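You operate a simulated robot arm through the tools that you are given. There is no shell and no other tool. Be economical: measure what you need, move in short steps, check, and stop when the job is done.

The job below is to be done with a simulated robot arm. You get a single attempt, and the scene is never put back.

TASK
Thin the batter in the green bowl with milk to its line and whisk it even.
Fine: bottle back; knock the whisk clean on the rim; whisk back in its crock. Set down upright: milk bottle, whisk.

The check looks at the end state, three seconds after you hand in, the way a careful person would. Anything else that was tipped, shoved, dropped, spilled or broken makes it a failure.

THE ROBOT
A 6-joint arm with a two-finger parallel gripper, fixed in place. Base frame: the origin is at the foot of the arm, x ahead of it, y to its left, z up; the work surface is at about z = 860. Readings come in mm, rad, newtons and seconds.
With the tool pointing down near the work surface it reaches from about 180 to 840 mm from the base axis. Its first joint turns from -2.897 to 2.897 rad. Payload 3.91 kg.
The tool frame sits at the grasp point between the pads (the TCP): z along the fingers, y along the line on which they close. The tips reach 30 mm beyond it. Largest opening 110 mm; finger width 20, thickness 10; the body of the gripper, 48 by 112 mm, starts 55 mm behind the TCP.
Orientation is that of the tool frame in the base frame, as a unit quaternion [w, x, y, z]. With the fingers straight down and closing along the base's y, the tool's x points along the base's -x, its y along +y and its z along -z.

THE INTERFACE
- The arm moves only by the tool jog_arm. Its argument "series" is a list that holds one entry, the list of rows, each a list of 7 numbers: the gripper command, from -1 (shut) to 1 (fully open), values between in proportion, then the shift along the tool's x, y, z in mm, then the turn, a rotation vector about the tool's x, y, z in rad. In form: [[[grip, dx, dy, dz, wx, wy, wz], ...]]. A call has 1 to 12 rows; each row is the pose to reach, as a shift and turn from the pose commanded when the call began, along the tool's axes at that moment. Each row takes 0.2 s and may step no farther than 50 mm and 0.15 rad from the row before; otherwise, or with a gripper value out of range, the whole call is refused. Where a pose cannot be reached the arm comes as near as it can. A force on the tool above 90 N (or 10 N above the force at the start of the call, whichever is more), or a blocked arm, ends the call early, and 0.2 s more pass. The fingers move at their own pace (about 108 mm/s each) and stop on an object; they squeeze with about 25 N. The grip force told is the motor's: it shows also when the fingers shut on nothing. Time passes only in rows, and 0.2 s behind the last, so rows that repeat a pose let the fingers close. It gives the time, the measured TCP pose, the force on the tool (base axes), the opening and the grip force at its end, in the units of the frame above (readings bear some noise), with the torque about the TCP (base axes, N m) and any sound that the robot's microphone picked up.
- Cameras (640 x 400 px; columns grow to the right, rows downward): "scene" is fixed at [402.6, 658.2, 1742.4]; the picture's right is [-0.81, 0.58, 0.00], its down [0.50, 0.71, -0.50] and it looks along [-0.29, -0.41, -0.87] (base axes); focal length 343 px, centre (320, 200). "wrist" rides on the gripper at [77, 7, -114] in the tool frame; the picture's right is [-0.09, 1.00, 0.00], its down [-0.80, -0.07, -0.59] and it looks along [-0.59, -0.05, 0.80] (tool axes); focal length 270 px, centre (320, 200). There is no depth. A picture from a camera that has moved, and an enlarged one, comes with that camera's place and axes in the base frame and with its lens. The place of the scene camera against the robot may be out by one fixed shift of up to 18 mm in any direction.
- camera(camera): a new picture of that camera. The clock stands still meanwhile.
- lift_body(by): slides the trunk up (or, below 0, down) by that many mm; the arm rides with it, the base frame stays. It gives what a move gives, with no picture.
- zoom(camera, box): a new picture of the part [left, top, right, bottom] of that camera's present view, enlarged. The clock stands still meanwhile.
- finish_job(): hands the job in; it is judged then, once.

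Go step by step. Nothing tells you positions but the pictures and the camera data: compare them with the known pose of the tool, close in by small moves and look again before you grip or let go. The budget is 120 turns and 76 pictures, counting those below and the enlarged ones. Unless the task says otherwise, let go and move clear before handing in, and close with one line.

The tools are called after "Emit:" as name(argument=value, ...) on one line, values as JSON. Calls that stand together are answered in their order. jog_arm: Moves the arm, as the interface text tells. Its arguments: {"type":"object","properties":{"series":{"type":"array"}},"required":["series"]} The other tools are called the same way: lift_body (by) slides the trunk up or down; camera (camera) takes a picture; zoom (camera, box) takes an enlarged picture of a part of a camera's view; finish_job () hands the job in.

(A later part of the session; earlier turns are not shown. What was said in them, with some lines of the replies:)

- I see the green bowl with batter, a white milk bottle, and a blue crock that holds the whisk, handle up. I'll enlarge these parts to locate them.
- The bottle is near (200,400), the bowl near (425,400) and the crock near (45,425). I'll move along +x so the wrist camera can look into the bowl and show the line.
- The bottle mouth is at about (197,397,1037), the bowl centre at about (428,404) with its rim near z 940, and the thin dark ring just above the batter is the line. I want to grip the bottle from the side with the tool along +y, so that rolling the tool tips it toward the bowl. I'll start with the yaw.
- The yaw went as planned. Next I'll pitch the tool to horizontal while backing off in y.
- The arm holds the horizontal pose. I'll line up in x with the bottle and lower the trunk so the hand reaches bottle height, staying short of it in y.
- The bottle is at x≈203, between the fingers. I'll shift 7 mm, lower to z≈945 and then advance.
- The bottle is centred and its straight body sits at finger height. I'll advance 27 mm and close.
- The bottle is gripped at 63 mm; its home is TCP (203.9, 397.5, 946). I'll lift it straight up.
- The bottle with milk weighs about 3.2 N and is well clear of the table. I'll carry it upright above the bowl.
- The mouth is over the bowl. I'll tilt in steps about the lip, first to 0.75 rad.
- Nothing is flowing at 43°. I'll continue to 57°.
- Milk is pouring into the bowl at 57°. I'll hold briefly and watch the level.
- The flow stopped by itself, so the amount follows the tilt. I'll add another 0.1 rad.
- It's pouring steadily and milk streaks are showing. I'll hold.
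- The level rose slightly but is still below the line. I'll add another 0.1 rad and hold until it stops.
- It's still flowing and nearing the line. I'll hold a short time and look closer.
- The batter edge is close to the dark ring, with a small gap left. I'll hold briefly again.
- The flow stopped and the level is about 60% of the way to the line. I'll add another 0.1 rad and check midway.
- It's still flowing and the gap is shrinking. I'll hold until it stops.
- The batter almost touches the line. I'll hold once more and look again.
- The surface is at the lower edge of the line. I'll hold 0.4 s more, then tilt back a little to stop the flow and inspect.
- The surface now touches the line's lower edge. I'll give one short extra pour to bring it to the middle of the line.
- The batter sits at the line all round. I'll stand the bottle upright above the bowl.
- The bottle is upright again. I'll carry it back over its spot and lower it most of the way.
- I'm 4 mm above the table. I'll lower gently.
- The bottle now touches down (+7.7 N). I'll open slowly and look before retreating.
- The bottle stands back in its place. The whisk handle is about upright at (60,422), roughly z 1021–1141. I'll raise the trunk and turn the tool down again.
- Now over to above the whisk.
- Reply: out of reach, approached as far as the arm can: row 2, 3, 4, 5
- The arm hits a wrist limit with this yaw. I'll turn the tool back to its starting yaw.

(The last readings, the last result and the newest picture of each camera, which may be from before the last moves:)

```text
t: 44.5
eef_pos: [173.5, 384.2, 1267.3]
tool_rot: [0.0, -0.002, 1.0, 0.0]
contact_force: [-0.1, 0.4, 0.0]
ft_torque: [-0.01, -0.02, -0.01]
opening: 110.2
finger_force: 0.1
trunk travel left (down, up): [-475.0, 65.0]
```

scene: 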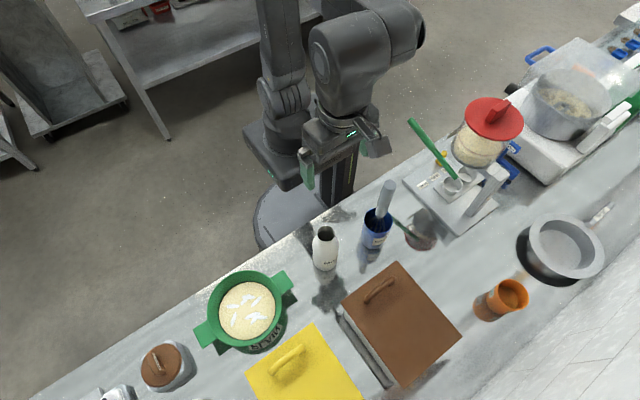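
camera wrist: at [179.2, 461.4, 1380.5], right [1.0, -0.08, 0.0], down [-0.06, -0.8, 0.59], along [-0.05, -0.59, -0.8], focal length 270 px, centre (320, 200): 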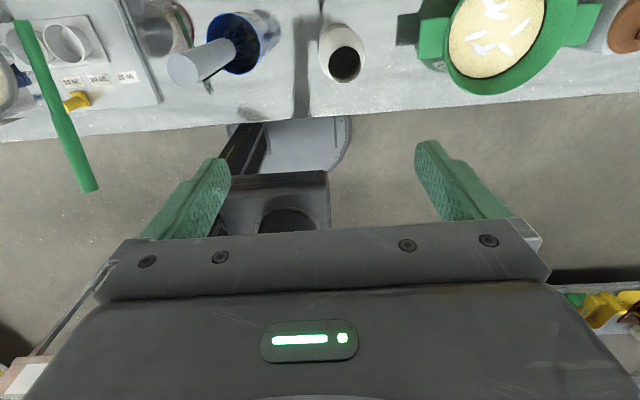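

Emit:
jog_arm(series=[[[1, 38, 12, 0, 0, 0, 0], [1, 76, 24, 0, 0, 0, 0], [1, 113, 37, 0, 0, 0, 0], [1, 113, 37, 0, 0, 0, 0]]])

Emit:
zoom(camera="scene", box=[290, 120, 450, 270])

Emit:
camera(camera="wrist")

```text
t: 45.5
eef_pos: [57.7, 419.9, 1267.3]
tool_rot: [0.0, 0.0, 1.0, 0.0]
contact_force: [-0.7, 0.3, 0.5]
ft_torque: [0.0, 0.01, -0.02]
opening: 110.1
finger_force: 0.1
trunk travel left (down, up): [-475.0, 65.0]
```

```text
2.67 times, centred on (370, 195) of scene
camera zoom: at [402.6, 658.2, 1742.4], right [-0.81, 0.58, 0.0], down [0.5, 0.71, -0.5], along [-0.29, -0.41, -0.87], focal length 914 px, centre (187, 213)
```

zoom: 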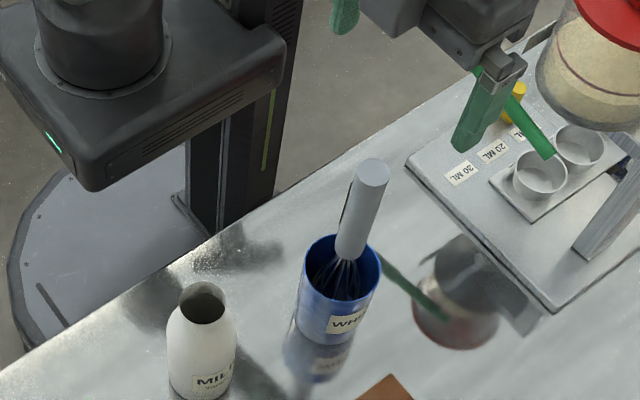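

```text
35 pictures are left
camera wrist: at [-19.5, 426.3, 1383.4], right [0.09, 1.0, 0.0], down [0.8, -0.07, 0.59], along [0.59, -0.05, -0.8], focal length 270 px, centre (320, 200)
```

wrist: 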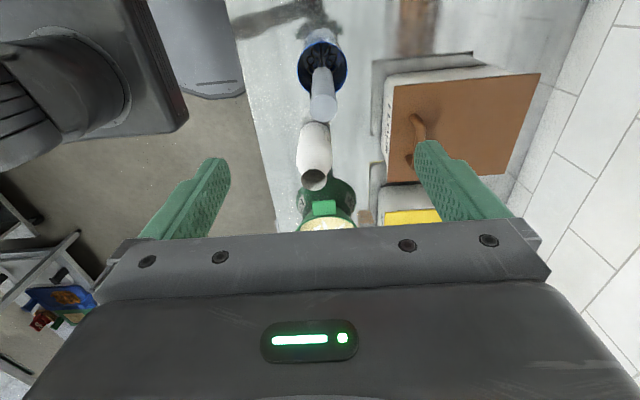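

The handle top is at about (57.5,422,1141), right under the TCP. I'll descend to z≈1100 with the fingers open.

Emit:
jog_arm(series=[[[1, 0, 2, 42, 0, 0, 0], [1, 0, 2, 84, 0, 0, 0], [1, 0, 2, 126, 0, 0, 0], [1, 0, 2, 166, 0, 0, 0], [1, 0, 2, 166, 0, 0, 0]]])

Emit:
zoom(camera="scene", box=[310, 130, 450, 260])

Emit:
camera(camera="wrist")

```text
t: 46.7
eef_pos: [61.1, 421.5, 1102.2]
tool_rot: [0.0, -0.001, 1.0, 0.0]
contact_force: [0.2, 0.5, 0.6]
ft_torque: [-0.05, 0.02, 0.01]
opening: 109.8
finger_force: 0.0
trunk travel left (down, up): [-475.0, 65.0]
```

```text
3.08 times, centred on (380, 195) of scene
camera zoom: at [402.6, 658.2, 1742.4], right [-0.81, 0.58, 0.0], down [0.5, 0.71, -0.5], along [-0.29, -0.41, -0.87], focal length 1055 px, centre (135, 215)
```

zoom: 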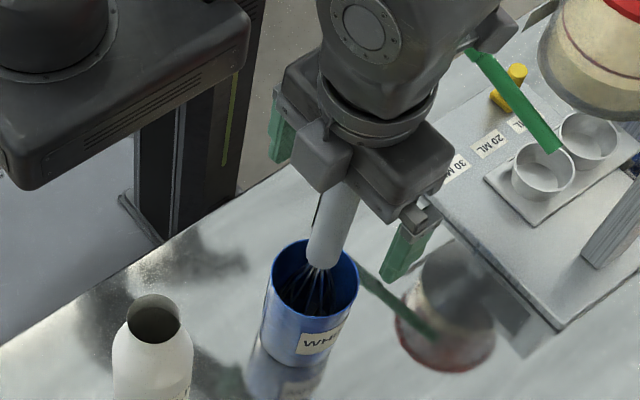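

```text
33 pictures are left
camera wrist: at [-16.5, 428.4, 1216.9], right [0.09, 1.0, 0.0], down [0.8, -0.07, 0.59], along [0.59, -0.05, -0.8], focal length 270 px, centre (320, 200)
```

wrist: 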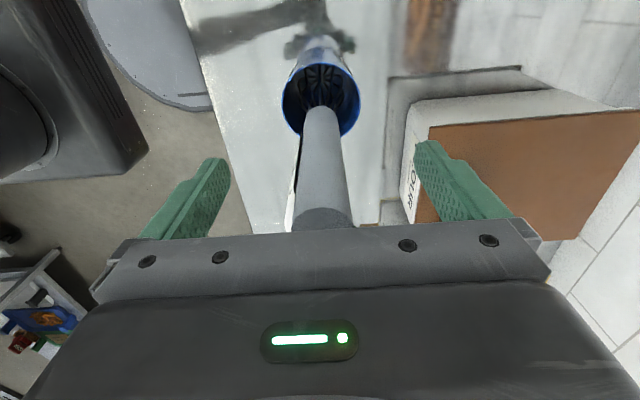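

The handle is between the fingers. I'll nudge 5 mm in −x and close.

Emit:
jog_arm(series=[[[1, 5, 1, 0, 0, 0, 0], [0.3, 5, 1, 0, 0, 0, 0], [-0.2, 5, 1, 0, 0, 0, 0], [-0.6, 5, 1, 0, 0, 0, 0], [-1, 5, 1, 0, 0, 0, 0], [-1, 5, 1, 0, 0, 0, 0]]])

Emit:
camera(camera="wrist")

```text
t: 48.1
eef_pos: [54.0, 423.4, 1101.6]
tool_rot: [0.0, 0.0, 1.0, -0.001]
contact_force: [0.4, -0.2, 0.3]
ft_torque: [-0.02, 0.04, 0.03]
opening: 23.7
finger_force: 25.3
trunk travel left (down, up): [-475.0, 65.0]
```

```text
32 pictures are left
camera wrist: at [-22.2, 429.8, 1216.9], right [0.09, 1.0, 0.0], down [0.8, -0.07, 0.59], along [0.59, -0.05, -0.8], focal length 270 px, centre (320, 200)
```

wrist: 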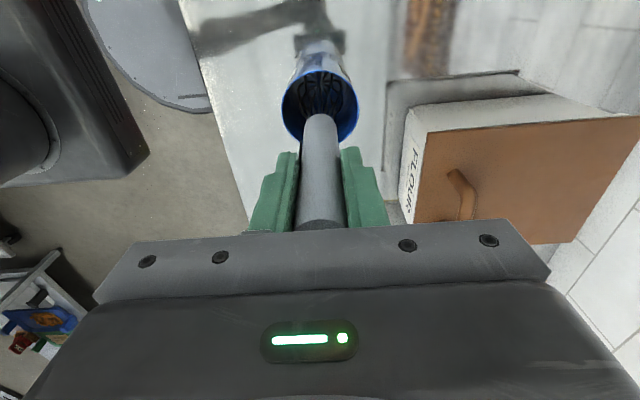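

The whisk is gripped; its home is TCP (54, 423.4, 1101.6). I'll lift it straight out.

Emit:
jog_arm(series=[[[-1, 0, 0, -15, 0, 0, 0], [-1, 0, 0, -45, 0, 0, 0], [-1, 0, 0, -80, 0, 0, 0], [-1, 0, 0, -115, 0, 0, 0], [-1, 0, 0, -150, 0, 0, 0], [-1, 0, 0, -185, 0, 0, 0], [-1, 0, 0, -215, 0, 0, 0], [-1, 0, 0, -215, 0, 0, 0]]])

Emit:
camera(camera="wrist")

Emit:
camera(camera="scene")

```text
t: 49.9
eef_pos: [55.8, 422.8, 1317.4]
tool_rot: [0.0, -0.001, 1.0, 0.0]
contact_force: [0.7, 1.0, -0.9]
ft_torque: [-0.01, 0.03, -0.03]
opening: 23.6
finger_force: 25.0
trunk travel left (down, up): [-475.0, 65.0]
```

```text
31 pictures are left
camera wrist: at [-22.1, 428.6, 1433.0], right [0.09, 1.0, 0.0], down [0.8, -0.07, 0.59], along [0.59, -0.05, -0.8], focal length 270 px, centre (320, 200)
```

wrist: 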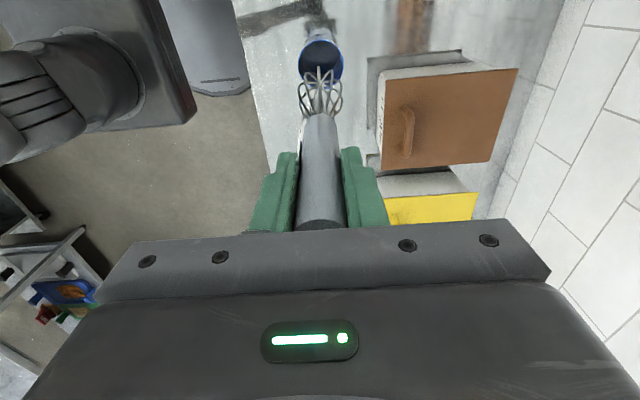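

```text
30 pictures are left
```

scene: 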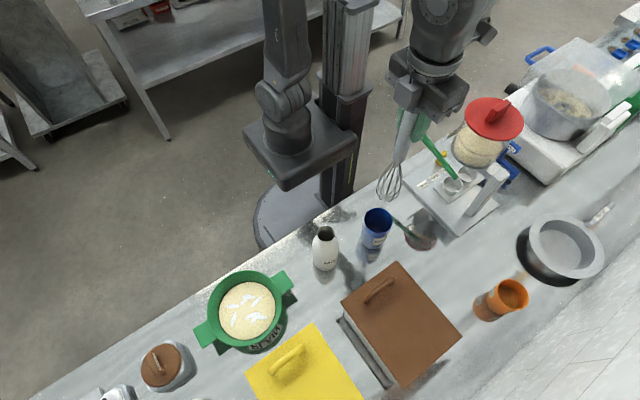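

The whisk is out. I'll look closer to see its length and lean.

Emit:
zoom(camera="scene", box=[360, 90, 440, 210])

Emit:
zoom(camera="wrist", box=[270, 20, 370, 240])

```text
3.33 times, centred on (400, 150) of scene
camera zoom: at [402.6, 658.2, 1742.4], right [-0.81, 0.58, 0.0], down [0.5, 0.71, -0.5], along [-0.29, -0.41, -0.87], focal length 1143 px, centre (53, 367)
```

zoom: 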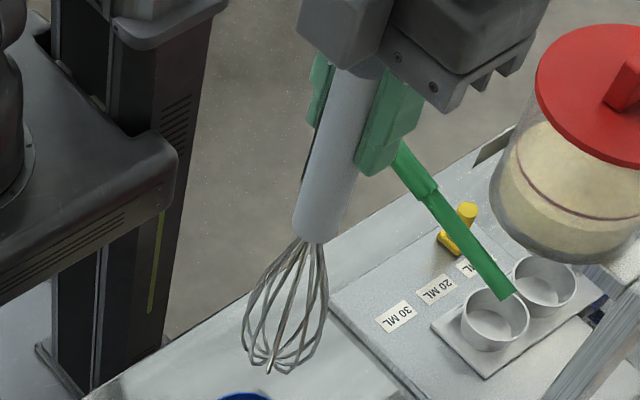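

```text
1.82 times, centred on (320, 130) of wrist
camera zoom: at [-22.1, 428.6, 1433.0], right [0.09, 1.0, 0.0], down [0.8, -0.07, 0.59], along [0.59, -0.05, -0.8], focal length 491 px, centre (320, 327)
```

zoom: 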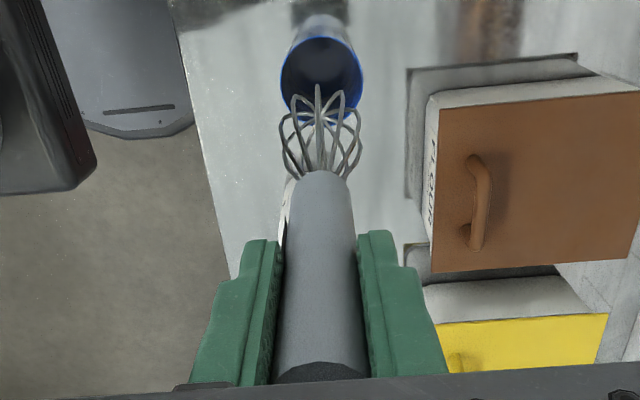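

The whisk hangs vertical with its tip about 238 mm below the TCP and its head about 54 mm across. I'll carry it over the bowl centre at (428,405).

Emit:
jog_arm(series=[[[-1, -20, -1, 0, 0, 0, 0], [-1, -60, -3, 0, 0, 0, 0], [-1, -105, -5, 0, 0, 0, 0], [-1, -150, -7, 0, 0, 0, 0], [-1, -195, -9, 0, 0, 0, 0], [-1, -240, -12, 0, 0, 0, 0], [-1, -285, -14, 0, 0, 0, 0], [-1, -325, -16, 0, 0, 0, 0], [-1, -358, -17, 0, 0, 0, 0], [-1, -373, -18, 0, 0, 0, 0], [-1, -373, -18, 0, 0, 0, 0]]])

Emit:
zoom(camera="wrist", box=[250, 0, 390, 240])

Emit:
zoom(camera="scene", box=[170, 190, 330, 370])

```text
t: 52.3
eef_pos: [428.2, 406.9, 1317.7]
tool_rot: [-0.001, -0.001, 1.0, 0.0]
contact_force: [0.1, -0.5, -0.5]
ft_torque: [-0.02, 0.0, -0.03]
opening: 23.5
finger_force: 25.2
trunk travel left (down, up): [-475.0, 65.0]
```

```text
1.67 times, centred on (320, 120) of wrist
camera zoom: at [350.6, 413.3, 1433.1], right [0.09, 1.0, 0.0], down [0.8, -0.07, 0.59], along [0.59, -0.05, -0.8], focal length 450 px, centre (320, 333)
```

zoom: 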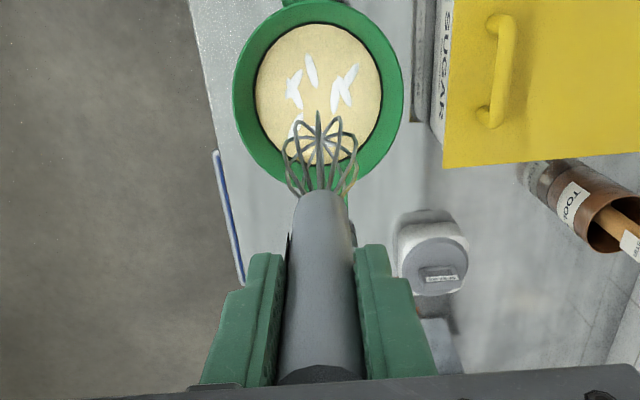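

```text
2.22 times, centred on (250, 280) of scene
camera zoom: at [402.6, 658.2, 1742.4], right [-0.81, 0.58, 0.0], down [0.5, 0.71, -0.5], along [-0.29, -0.41, -0.87], focal length 762 px, centre (476, 22)
```

zoom: 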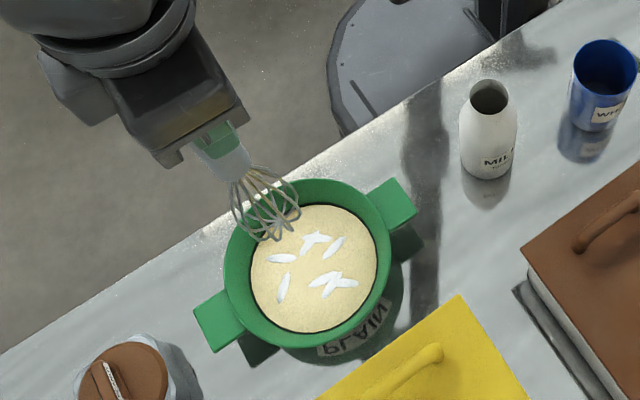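

The bowl centre refines to about (425,406). I'll lower the whisk into the batter.

Emit:
jog_arm(series=[[[-1, 3, -1, 40, 0, 0, 0], [-1, 3, -1, 80, 0, 0, 0], [-1, 3, -1, 115, 0, 0, 0], [-1, 3, -1, 145, 0, 0, 0], [-1, 3, -1, 170, 0, 0, 0], [-1, 3, -1, 185, 0, 0, 0], [-1, 3, -1, 194, 0, 0, 0], [-1, 3, -1, 194, 0, 0, 0]]])

Emit:
zoom(camera="scene", box=[190, 230, 310, 350])

Emit:
zoom(camera="wrist", box=[250, 0, 390, 240])

```text
t: 54.1
eef_pos: [425.5, 406.4, 1123.0]
tool_rot: [0.0, 0.0, 1.0, 0.0]
contact_force: [-1.6, -0.3, -0.6]
ft_torque: [0.0, -0.04, 0.0]
opening: 23.6
finger_force: 24.9
trunk travel left (down, up): [-475.0, 65.0]
```

```text
3.33 times, centred on (250, 290) of scene
camera zoom: at [402.6, 658.2, 1742.4], right [-0.81, 0.58, 0.0], down [0.5, 0.71, -0.5], along [-0.29, -0.41, -0.87], focal length 1143 px, centre (553, -100)
```

zoom: 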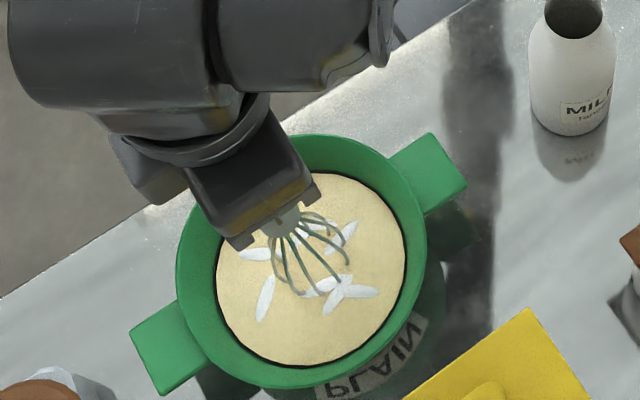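

```text
1.67 times, centred on (320, 120) of wrist
camera zoom: at [348.0, 411.8, 1238.7], right [0.09, 1.0, 0.0], down [0.8, -0.07, 0.59], along [0.59, -0.05, -0.8], focal length 450 px, centre (320, 333)
```

zoom: 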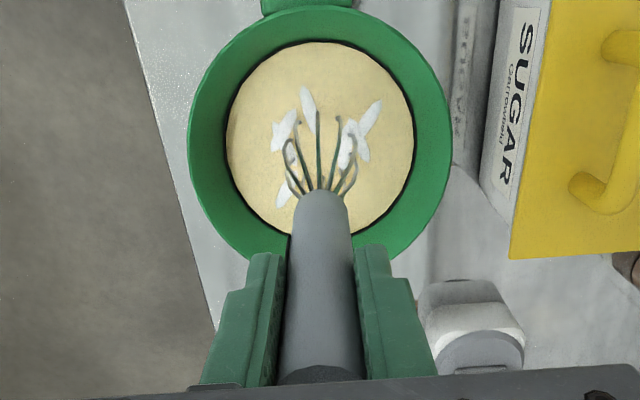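

The whisk is in the batter, near centre. I'll stir a first circle of 22 mm radius.

Emit:
jog_arm(series=[[[-1, 12, 0, 3, 0, 0, 0], [-1, 22, 0, 3, 0, 0, 0], [-1, 19, 11, 3, 0, 0, 0], [-1, 11, 19, 3, 0, 0, 0], [-1, 0, 22, 3, 0, 0, 0], [-1, -11, 19, 3, 0, 0, 0], [-1, -19, 11, 3, 0, 0, 0], [-1, -22, 0, 3, 0, 0, 0], [-1, -19, -11, 3, 0, 0, 0], [-1, -11, -19, 3, 0, 0, 0], [-1, 0, -22, 3, 0, 0, 0], [-1, 15, -16, 3, 0, 0, 0]]])

Emit:
zoom(camera="scene", box=[190, 230, 310, 350])

```text
t: 56.7
eef_pos: [408.7, 390.9, 1119.5]
tool_rot: [0.0, 0.0, 1.0, 0.001]
contact_force: [0.7, 0.4, -1.1]
ft_torque: [0.01, 0.0, -0.03]
opening: 23.7
finger_force: 25.1
trunk travel left (down, up): [-475.0, 65.0]
```

```text
3.33 times, centred on (250, 290) of scene
camera zoom: at [402.6, 658.2, 1742.4], right [-0.81, 0.58, 0.0], down [0.5, 0.71, -0.5], along [-0.29, -0.41, -0.87], focal length 1143 px, centre (553, -100)
```

zoom: 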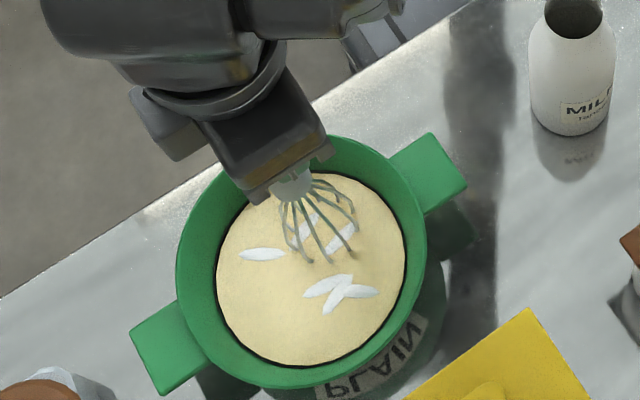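

The streaks are breaking up. I'll continue with a wider loop and then an inner one.

Emit:
jog_arm(series=[[[-1, 11, 15, 0, 0, 0, 0], [-1, 4, 33.7, 0, 0, 0, 0], [-1, -14, 42, 0, 0, 0, 0], [-1, -32.7, 35, 0, 0, 0, 0], [-1, -41, 17, 0, 0, 0, 0], [-1, -34, -1.7, 0, 0, 0, 0], [-1, -16, -10, 0, 0, 0, 0], [-1, 2.7, -3, 0, 0, 0, 0], [-1, -3, 16, 0, 0, 0, 0], [-1, -15, 28, 0, 0, 0, 0], [-1, -27, 16, 0, 0, 0, 0], [-1, -15, 4, 0, 0, 0, 0]]])

Emit:
zoom(camera="scene", box=[190, 230, 310, 350])

```text
t: 59.3
eef_pos: [425.6, 393.0, 1119.7]
tool_rot: [0.0, -0.001, 1.0, 0.0]
contact_force: [-0.5, -0.4, -0.5]
ft_torque: [0.0, -0.01, 0.01]
opening: 23.6
finger_force: 24.8
trunk travel left (down, up): [-475.0, 65.0]
```

```text
3.33 times, centred on (250, 290) of scene
camera zoom: at [402.6, 658.2, 1742.4], right [-0.81, 0.58, 0.0], down [0.5, 0.71, -0.5], along [-0.29, -0.41, -0.87], focal length 1143 px, centre (553, -100)
```

zoom: 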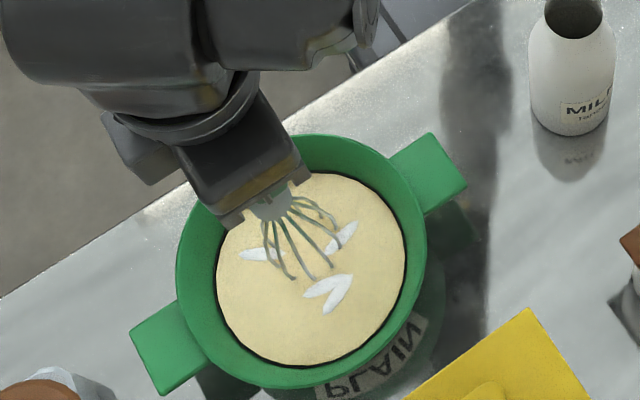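

Only about four streaks are left. I'll run the whisking loop three more times.

Emit:
jog_arm(series=[[[-1, 18.4, -6.4, 0, 0, 0, 0], [-1, 26, 12, 0, 0, 0, 0], [-1, 18.4, 30.4, 0, 0, 0, 0], [-1, 0, 38, 0, 0, 0, 0], [-1, -18.4, 30.4, 0, 0, 0, 0], [-1, -26, 12, 0, 0, 0, 0], [-1, -18.4, -6.4, 0, 0, 0, 0], [-1, 0, -14, 0, 0, 0, 0], [-1, 18.4, -6.4, 0, 0, 0, 0], [-1, 10, 20, 0, 0, 0, 0], [-1, -10, 20, 0, 0, 0, 0], [-1, 0, 0, 0, 0, 0, 0]]])

Emit:
jog_arm(series=[[[-1, 18.4, -6.4, 0, 0, 0, 0], [-1, 26, 12, 0, 0, 0, 0], [-1, 18.4, 30.4, 0, 0, 0, 0], [-1, 0, 38, 0, 0, 0, 0], [-1, -18.4, 30.4, 0, 0, 0, 0], [-1, -26, 12, 0, 0, 0, 0], [-1, -18.4, -6.4, 0, 0, 0, 0], [-1, 0, -14, 0, 0, 0, 0], [-1, 18.4, -6.4, 0, 0, 0, 0], [-1, 10, 20, 0, 0, 0, 0], [-1, -10, 20, 0, 0, 0, 0], [-1, 0, 0, 0, 0, 0, 0]]])

Emit:
jog_arm(series=[[[-1, 18.4, -6.4, 0, 0, 0, 0], [-1, 26, 12, 0, 0, 0, 0], [-1, 18.4, 30.4, 0, 0, 0, 0], [-1, 0, 38, 0, 0, 0, 0], [-1, -18.4, 30.4, 0, 0, 0, 0], [-1, -26, 12, 0, 0, 0, 0], [-1, -18.4, -6.4, 0, 0, 0, 0], [-1, 0, -14, 0, 0, 0, 0], [-1, 18.4, -6.4, 0, 0, 0, 0], [-1, 10, 20, 0, 0, 0, 0], [-1, -10, 20, 0, 0, 0, 0], [-1, 0, 0, 0, 0, 0, 0]]])

Emit:
zoom(camera="scene", box=[190, 230, 310, 350])

```text
t: 61.9
eef_pos: [424.6, 391.9, 1119.2]
tool_rot: [0.0, -0.001, 1.0, 0.0]
contact_force: [0.1, -0.4, -0.8]
ft_torque: [0.0, -0.03, 0.01]
opening: 23.4
finger_force: 25.3
trunk travel left (down, up): [-475.0, 65.0]
```

```text
t: 64.5
eef_pos: [425.0, 393.3, 1119.0]
tool_rot: [0.0, -0.001, 1.0, 0.001]
contact_force: [-0.4, -0.4, -0.6]
ft_torque: [0.06, 0.02, 0.02]
opening: 23.4
finger_force: 24.8
trunk travel left (down, up): [-475.0, 65.0]
```

```text
t: 67.1
eef_pos: [424.2, 392.7, 1118.9]
tool_rot: [-0.001, -0.001, 1.0, 0.0]
contact_force: [-0.3, -0.2, 0.0]
ft_torque: [0.04, 0.02, -0.01]
opening: 23.8
finger_force: 25.2
trunk travel left (down, up): [-475.0, 65.0]
```

```text
3.33 times, centred on (250, 290) of scene
camera zoom: at [402.6, 658.2, 1742.4], right [-0.81, 0.58, 0.0], down [0.5, 0.71, -0.5], along [-0.29, -0.41, -0.87], focal length 1143 px, centre (553, -100)
```

zoom: 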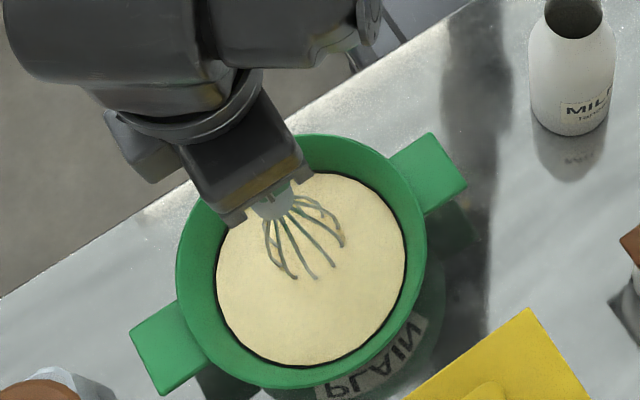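

The batter looks even. I'll do one more loop, then raise the whisk clear of the batter but inside the bowl to let it drip.

Emit:
jog_arm(series=[[[-1, 18.4, -6.4, 0, 0, 0, 0], [-1, 26, 12, 0, 0, 0, 0], [-1, 18.4, 30.4, 0, 0, 0, 0], [-1, 0, 38, 0, 0, 0, 0], [-1, -18.4, 30.4, 0, 0, 0, 0], [-1, -26, 12, 0, 0, 0, 0], [-1, -18.4, -6.4, 0, 0, 0, 0], [-1, 0, -12, 0, 0, 0, 0], [-1, 14, -2, 0, 0, 0, 0], [-1, 6, 12, 0, 0, 0, 0], [-1, 0, 12, 0, 0, 0, 0]]])

Emit:
jog_arm(series=[[[-1, 0, 0, -10, 0, 0, 0], [-1, 0, 0, -20, 0, 0, 0], [-1, 0, 0, -35, 0, 0, 0], [-1, 0, 0, -50, 0, 0, 0], [-1, 0, 0, -56, 0, 0, 0], [-1, 0, 0, -56, 0, 0, 0], [-1, 0, 0, -56, 0, 0, 0], [-1, 0, 0, -56, 0, 0, 0]]])

Emit:
zoom(camera="scene", box=[190, 230, 310, 350])

Emit:
zoom(camera="wrist", box=[250, 0, 390, 240])

```text
t: 69.5
eef_pos: [426.6, 406.5, 1118.4]
tool_rot: [0.0, 0.0, 1.0, 0.0]
contact_force: [-0.4, -0.7, -0.7]
ft_torque: [0.01, -0.01, 0.01]
opening: 23.8
finger_force: 24.7
trunk travel left (down, up): [-475.0, 65.0]
```

```text
t: 71.3
eef_pos: [425.3, 405.1, 1174.9]
tool_rot: [-0.001, -0.002, 1.0, 0.0]
contact_force: [-0.2, -0.7, -1.1]
ft_torque: [0.02, 0.02, 0.0]
opening: 23.7
finger_force: 25.1
trunk travel left (down, up): [-475.0, 65.0]
```

```text
3.33 times, centred on (250, 290) of scene
camera zoom: at [402.6, 658.2, 1742.4], right [-0.81, 0.58, 0.0], down [0.5, 0.71, -0.5], along [-0.29, -0.41, -0.87], focal length 1143 px, centre (553, -100)
```

zoom: 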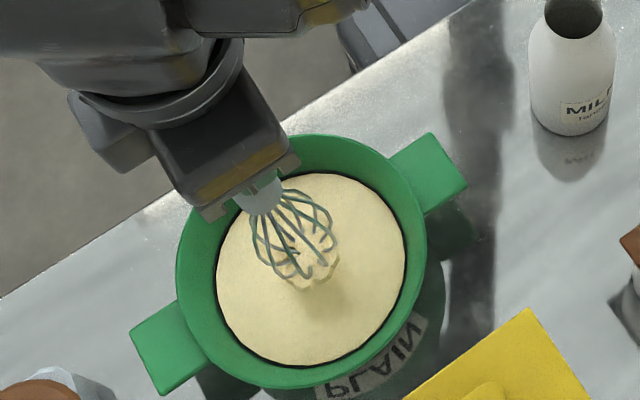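

```text
1.67 times, centred on (320, 120) of wrist
camera zoom: at [347.9, 411.7, 1291.1], right [0.09, 1.0, 0.0], down [0.8, -0.07, 0.59], along [0.59, -0.05, -0.8], focal length 450 px, centre (320, 333)
```

zoom: 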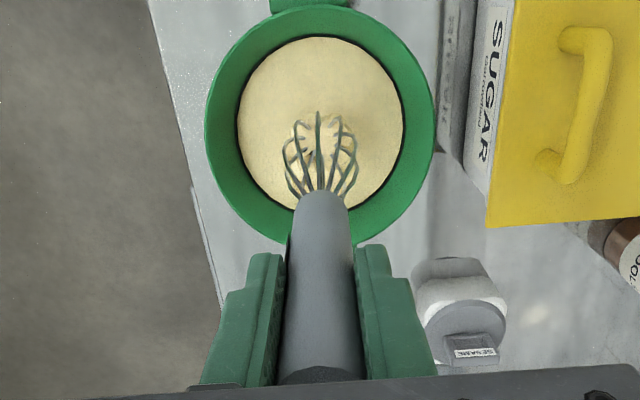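

The lower wires still carry batter. I'll lower slightly so the head is at rim height and ease it toward the +y rim.

Emit:
jog_arm(series=[[[-1, 0, 20, 8, 0, 0, 0], [-1, 0, 40, 8, 0, 0, 0], [-1, 0, 50, 8, 0, 0, 0], [-1, 0, 50, 8, 0, 0, 0]]])

Emit:
jog_arm(series=[[[-1, 0, 3, 0, 0, 0, 0], [-1, 0, 5, 0, 0, 0, 0]]])

Emit:
zoom(camera="scene", box=[190, 230, 310, 350])

```text
t: 72.3
eef_pos: [424.9, 455.4, 1168.4]
tool_rot: [0.0, -0.002, 1.0, 0.0]
contact_force: [0.7, -0.1, -1.0]
ft_torque: [-0.01, 0.0, 0.0]
opening: 23.8
finger_force: 24.9
trunk travel left (down, up): [-475.0, 65.0]
```

```text
t: 72.9
eef_pos: [425.1, 460.3, 1168.1]
tool_rot: [0.0, -0.001, 1.0, -0.001]
contact_force: [-0.4, 0.2, -0.4]
ft_torque: [0.03, -0.01, -0.01]
opening: 23.8
finger_force: 25.1
trunk travel left (down, up): [-475.0, 65.0]
```

```text
3.33 times, centred on (250, 290) of scene
camera zoom: at [402.6, 658.2, 1742.4], right [-0.81, 0.58, 0.0], down [0.5, 0.71, -0.5], along [-0.29, -0.41, -0.87], focal length 1143 px, centre (553, -100)
```

zoom: 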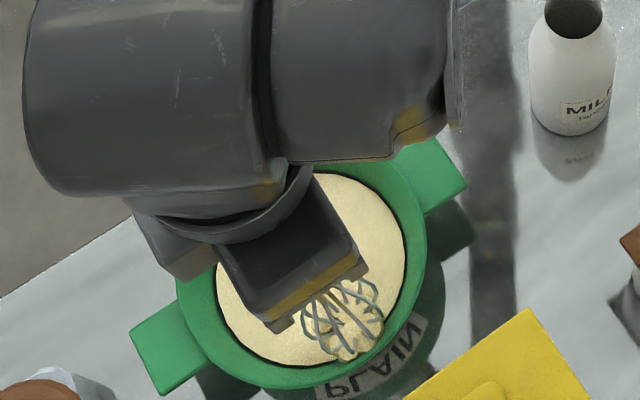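

No contact yet. I'll advance a few more millimetres with force checks.

Emit:
jog_arm(series=[[[-1, 0, 4, 0, 0, 0, 0]]])

Emit:
jog_arm(series=[[[-1, 0, 3, 0, 0, 0, 0]]])

```text
t: 73.3
eef_pos: [425.3, 464.9, 1165.9]
tool_rot: [0.0, -0.001, 1.0, 0.0]
contact_force: [0.3, 0.3, -0.6]
ft_torque: [0.0, 0.01, 0.01]
opening: 23.8
finger_force: 24.6
trunk travel left (down, up): [-475.0, 65.0]
```

```text
t: 73.7
eef_pos: [425.5, 466.2, 1166.8]
tool_rot: [-0.001, -0.002, 1.0, 0.0]
contact_force: [0.3, -0.9, 1.0]
ft_torque: [-0.18, 0.02, -0.04]
opening: 23.5
finger_force: 24.4
trunk travel left (down, up): [-475.0, 65.0]
```

Light contact at y≈466. I'll give a few quick taps of about 10 mm travel.

Emit:
jog_arm(series=[[[-1, 0, -12, 0, 0, 0, 0], [-1, 0, 1, 0, 0, 0, 0], [-1, 0, -12, 0, 0, 0, 0], [-1, 0, 1, 0, 0, 0, 0], [-1, 0, -12, 0, 0, 0, 0], [-1, 0, 1, 0, 0, 0, 0], [-1, 0, -14, 0, 0, 0, 0]]])

Emit:
zoom(camera="scene", box=[190, 230, 310, 350])

```text
t: 75.3
eef_pos: [425.0, 452.5, 1166.9]
tool_rot: [0.0, -0.001, 1.0, 0.001]
contact_force: [-0.8, 0.0, -1.0]
ft_torque: [0.01, 0.0, 0.0]
opening: 23.4
finger_force: 24.5
trunk travel left (down, up): [-475.0, 65.0]
```

```text
3.33 times, centred on (250, 290) of scene
camera zoom: at [402.6, 658.2, 1742.4], right [-0.81, 0.58, 0.0], down [0.5, 0.71, -0.5], along [-0.29, -0.41, -0.87], focal length 1143 px, centre (553, -100)
```

zoom: 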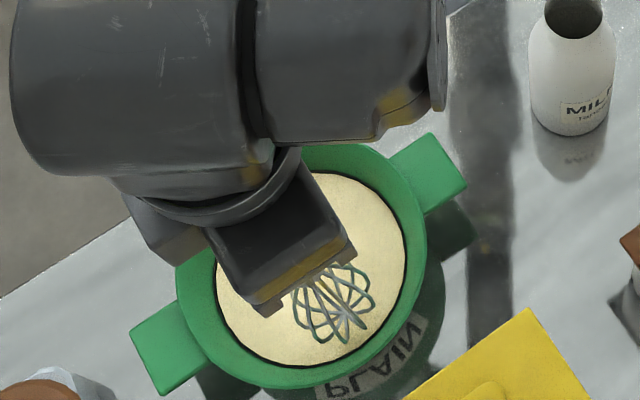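

The wires look clean and the bowl hasn't moved. One more set of taps, then back to the bowl centre and up for inspection.

Emit:
jog_arm(series=[[[-1, 0, 15, 0, 0, 0, 0], [-1, 0, 2, 0, 0, 0, 0], [-1, 0, 15, 0, 0, 0, 0], [-1, 0, 2, 0, 0, 0, 0], [-1, 0, -20, 0, 0, 0, 0], [-1, 0, -46, 0, 0, 0, 0], [-1, 0, -46, -30, 0, 0, 0], [-1, 0, -46, -60, 0, 0, 0], [-1, 0, -46, -60, 0, 0, 0]]])

Emit:
zoom(camera="scene", box=[190, 230, 310, 350])

Emit:
zoom(camera="wrist", box=[280, 20, 360, 130])

```text
t: 77.3
eef_pos: [426.3, 407.3, 1227.0]
tool_rot: [0.0, -0.001, 1.0, 0.001]
contact_force: [-0.4, 0.4, -0.7]
ft_torque: [0.01, -0.01, -0.03]
opening: 23.6
finger_force: 25.2
trunk travel left (down, up): [-475.0, 65.0]
```

```text
3.33 times, centred on (250, 290) of scene
camera zoom: at [402.6, 658.2, 1742.4], right [-0.81, 0.58, 0.0], down [0.5, 0.71, -0.5], along [-0.29, -0.41, -0.87], focal length 1143 px, centre (553, -100)
```

zoom: 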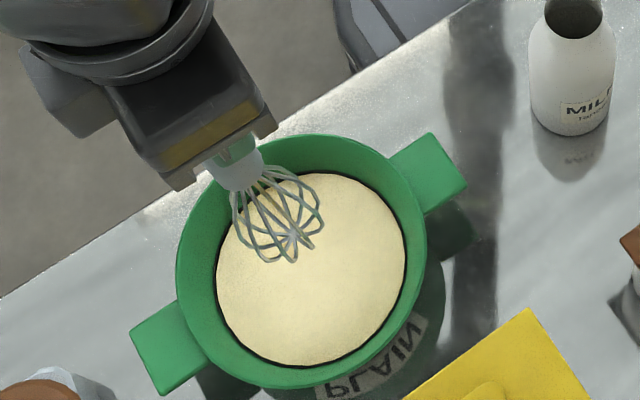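

```text
3.64 times, centred on (320, 75) of wrist
camera zoom: at [347.8, 413.0, 1343.1], right [0.09, 1.0, 0.0], down [0.8, -0.07, 0.59], along [0.59, -0.05, -0.8], focal length 983 px, centre (320, 654)
```

zoom: 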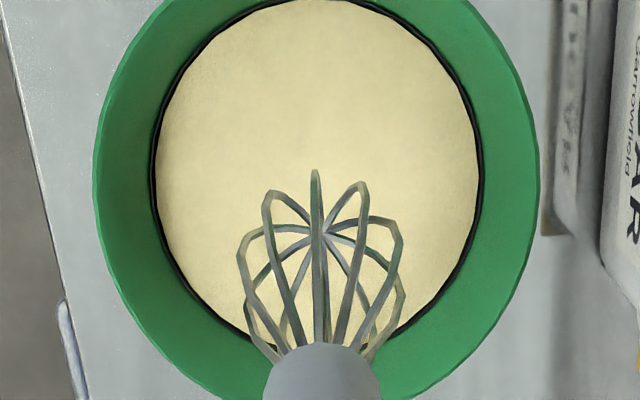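

The whisk is clean, the batter even and at the line. I'll carry the whisk back above the crock.

Emit:
jog_arm(series=[[[-1, 0, 0, -45, 0, 0, 0], [-1, 0, 0, -90, 0, 0, 0], [-1, 30, 1, -90, 0, 0, 0], [-1, 75, 3, -90, 0, 0, 0], [-1, 120, 5, -90, 0, 0, 0], [-1, 165, 8, -90, 0, 0, 0], [-1, 210, 10, -90, 0, 0, 0], [-1, 255, 12, -90, 0, 0, 0], [-1, 300, 14, -90, 0, 0, 0], [-1, 340, 16, -90, 0, 0, 0], [-1, 365, 17, -90, 0, 0, 0], [-1, 372, 17, -90, 0, 0, 0]]])

Emit:
jog_arm(series=[[[-1, 0, 0, 30, 0, 0, 0], [-1, 0, 0, 70, 0, 0, 0], [-1, 0, 0, 95, 0, 0, 0], [-1, 0, 0, 95, 0, 0, 0]]])

Emit:
zoom(camera="scene", box=[310, 130, 450, 260])

Emit:
zoom(camera="wrist", box=[260, 10, 380, 240])

```text
t: 79.9
eef_pos: [51.7, 422.9, 1318.0]
tool_rot: [0.0, 0.0, 1.0, 0.0]
contact_force: [0.2, -0.7, -0.6]
ft_torque: [0.0, 0.04, 0.0]
opening: 23.5
finger_force: 24.8
trunk travel left (down, up): [-475.0, 65.0]
```

```text
t: 80.9
eef_pos: [52.1, 423.1, 1219.8]
tool_rot: [0.0, -0.001, 1.0, 0.0]
contact_force: [0.2, 0.2, -0.3]
ft_torque: [0.0, 0.0, 0.02]
opening: 23.6
finger_force: 24.8
trunk travel left (down, up): [-475.0, 65.0]
```

```text
3.08 times, centred on (380, 195) of scene
camera zoom: at [402.6, 658.2, 1742.4], right [-0.81, 0.58, 0.0], down [0.5, 0.71, -0.5], along [-0.29, -0.41, -0.87], focal length 1055 px, centre (135, 215)
```

zoom: 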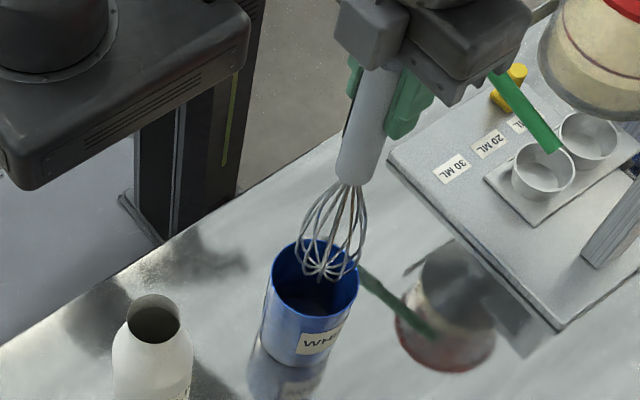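

```text
1.74 times, centred on (320, 125) of wrist
camera zoom: at [-26.0, 430.0, 1336.0], right [0.09, 1.0, 0.0], down [0.8, -0.07, 0.59], along [0.59, -0.05, -0.8], focal length 470 px, centre (320, 330)
```

zoom: 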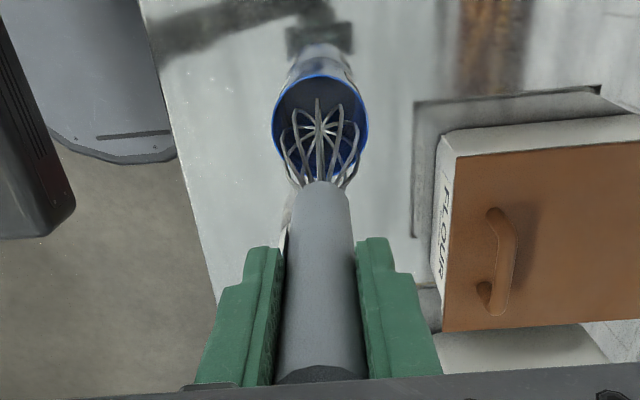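

The whisk head is above the crock opening. I'll correct 3 mm in x and lower it in, stopping a little high.

Emit:
jog_arm(series=[[[-1, -3, 0, 5, 0, 0, 0], [-1, -3, 0, 20, 0, 0, 0], [-1, -3, 0, 40, 0, 0, 0], [-1, -3, 0, 60, 0, 0, 0], [-1, -3, 0, 80, 0, 0, 0], [-1, -3, 0, 98, 0, 0, 0], [-1, -3, 0, 108, 0, 0, 0], [-1, -3, 0, 113, 0, 0, 0], [-1, -3, 0, 113, 0, 0, 0]]])

Emit:
zoom(camera="scene", box=[310, 130, 450, 260])

```text
t: 82.9
eef_pos: [56.4, 423.5, 1109.2]
tool_rot: [0.0, 0.0, 1.0, 0.0]
contact_force: [0.0, -0.1, -0.8]
ft_torque: [-0.01, 0.02, 0.0]
opening: 23.9
finger_force: 24.7
trunk travel left (down, up): [-475.0, 65.0]
```

```text
3.08 times, centred on (380, 195) of scene
camera zoom: at [402.6, 658.2, 1742.4], right [-0.81, 0.58, 0.0], down [0.5, 0.71, -0.5], along [-0.29, -0.41, -0.87], focal length 1055 px, centre (135, 215)
```

zoom: 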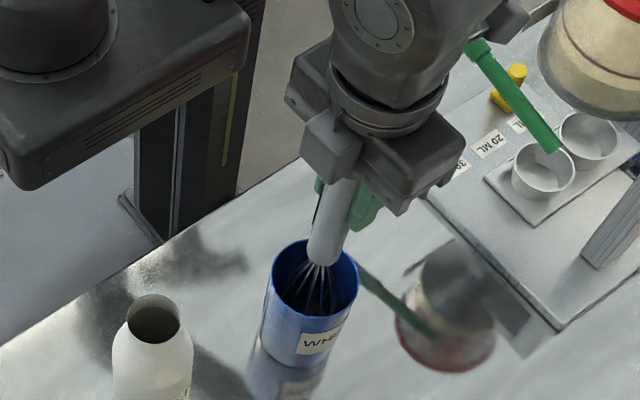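

The whisk went in without contact. I'll lower the last few millimetres to its old height.

Emit:
jog_arm(series=[[[-1, 1, 0, 3, 0, 0, 0], [-1, 1, 0, 5.5, 0, 0, 0], [-1, 1, 0, 7, 0, 0, 0], [-1, 1, 0, 7, 0, 0, 0]]])

```text
t: 83.9
eef_pos: [54.1, 422.7, 1102.1]
tool_rot: [0.0, -0.001, 1.0, 0.0]
contact_force: [-0.3, 0.0, -0.9]
ft_torque: [-0.01, -0.02, 0.01]
opening: 23.6
finger_force: 24.8
trunk travel left (down, up): [-475.0, 65.0]
```

Emit:
jog_arm(series=[[[-1, 0, 0, 1, 0, 0, 0], [-1, 0, 0, 2, 0, 0, 0], [-1, 0, 0, 2, 0, 0, 0]]])

```text
t: 84.7
eef_pos: [54.4, 424.0, 1101.6]
tool_rot: [0.0, -0.001, 1.0, 0.002]
contact_force: [-0.9, -0.2, 7.6]
ft_torque: [-0.04, 0.26, -0.01]
opening: 23.9
finger_force: 25.0
trunk travel left (down, up): [-475.0, 65.0]
```

The whisk rests on the crock floor. I'll ease the pressure, open slowly and rise straight up.

Emit:
jog_arm(series=[[[-1, 0, 0, -1.2, 0, 0, 0], [-0.4, 0, 0, -1.2, 0, 0, 0], [0, 0, 0, -1.2, 0, 0, 0], [0.6, 0, 0, -1.2, 0, 0, 0], [1, 0, 0, -1.2, 0, 0, 0], [1, 0, 0, -1.2, 0, 0, 0], [1, 0, 0, -30, 0, 0, 0], [1, 0, 0, -70, 0, 0, 0], [1, 0, 0, -115, 0, 0, 0], [1, 0, 0, -160, 0, 0, 0], [1, 0, 0, -200, 0, 0, 0], [1, 0, 0, -200, 0, 0, 0]]])

Emit:
zoom(camera="scene", box=[310, 130, 450, 260])

Emit:
camera(camera="wrist")

Emit:
camera(camera="scene")

```text
t: 87.3
eef_pos: [53.0, 421.4, 1301.6]
tool_rot: [0.0, -0.001, 1.0, 0.0]
contact_force: [-0.5, 0.1, 0.4]
ft_torque: [0.03, 0.02, 0.03]
opening: 110.0
finger_force: 0.0
trunk travel left (down, up): [-475.0, 65.0]
```

```text
3.08 times, centred on (380, 195) of scene
camera zoom: at [402.6, 658.2, 1742.4], right [-0.81, 0.58, 0.0], down [0.5, 0.71, -0.5], along [-0.29, -0.41, -0.87], focal length 1055 px, centre (135, 215)
```

zoom: 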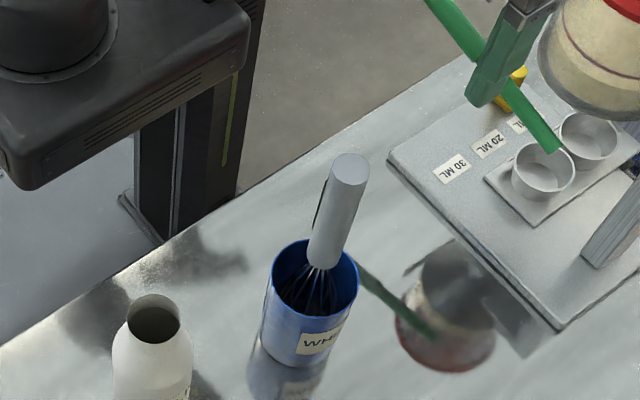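

```text
10 pictures are left
camera wrist: at [-24.6, 427.6, 1417.0], right [0.09, 1.0, 0.0], down [0.8, -0.07, 0.59], along [0.59, -0.05, -0.8], focal length 270 px, centre (320, 200)
```

wrist: 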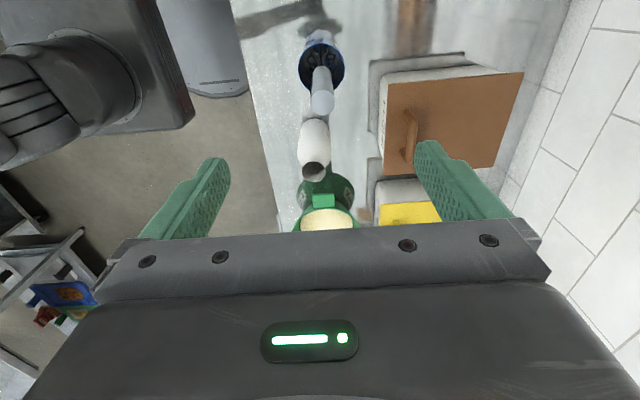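

```text
9 pictures are left
```

scene: 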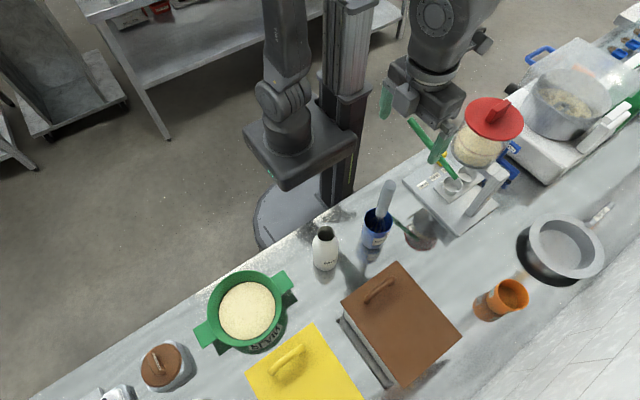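

Everything stands where it did at the start: the whisk is in its crock, the bottle is upright in its place, and the bowl is unmoved. One last look at the batter level before handing in.

Emit:
zoom(camera="scene", box=[205, 275, 285, 345])

```text
5.71 times, centred on (245, 310) of scene
camera zoom: at [402.6, 658.2, 1742.4], right [-0.81, 0.58, 0.0], down [0.5, 0.71, -0.5], along [-0.29, -0.41, -0.87], focal length 1959 px, centre (749, -429)
```

zoom: 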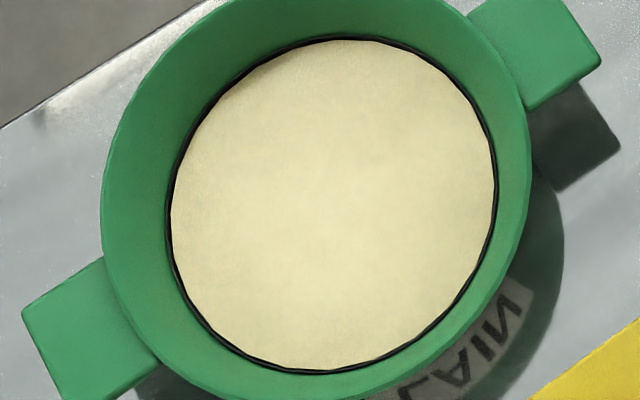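

The batter is even and sits at its line, and the table is clean, so I'm handing in.

Emit:
finish_job()

```text
The job is handed in.
```

I thinned the batter with milk to its line and whisked it until no streaks showed. The milk bottle is back upright in its place, and the whisk, knocked clean on the rim, stands in its crock.
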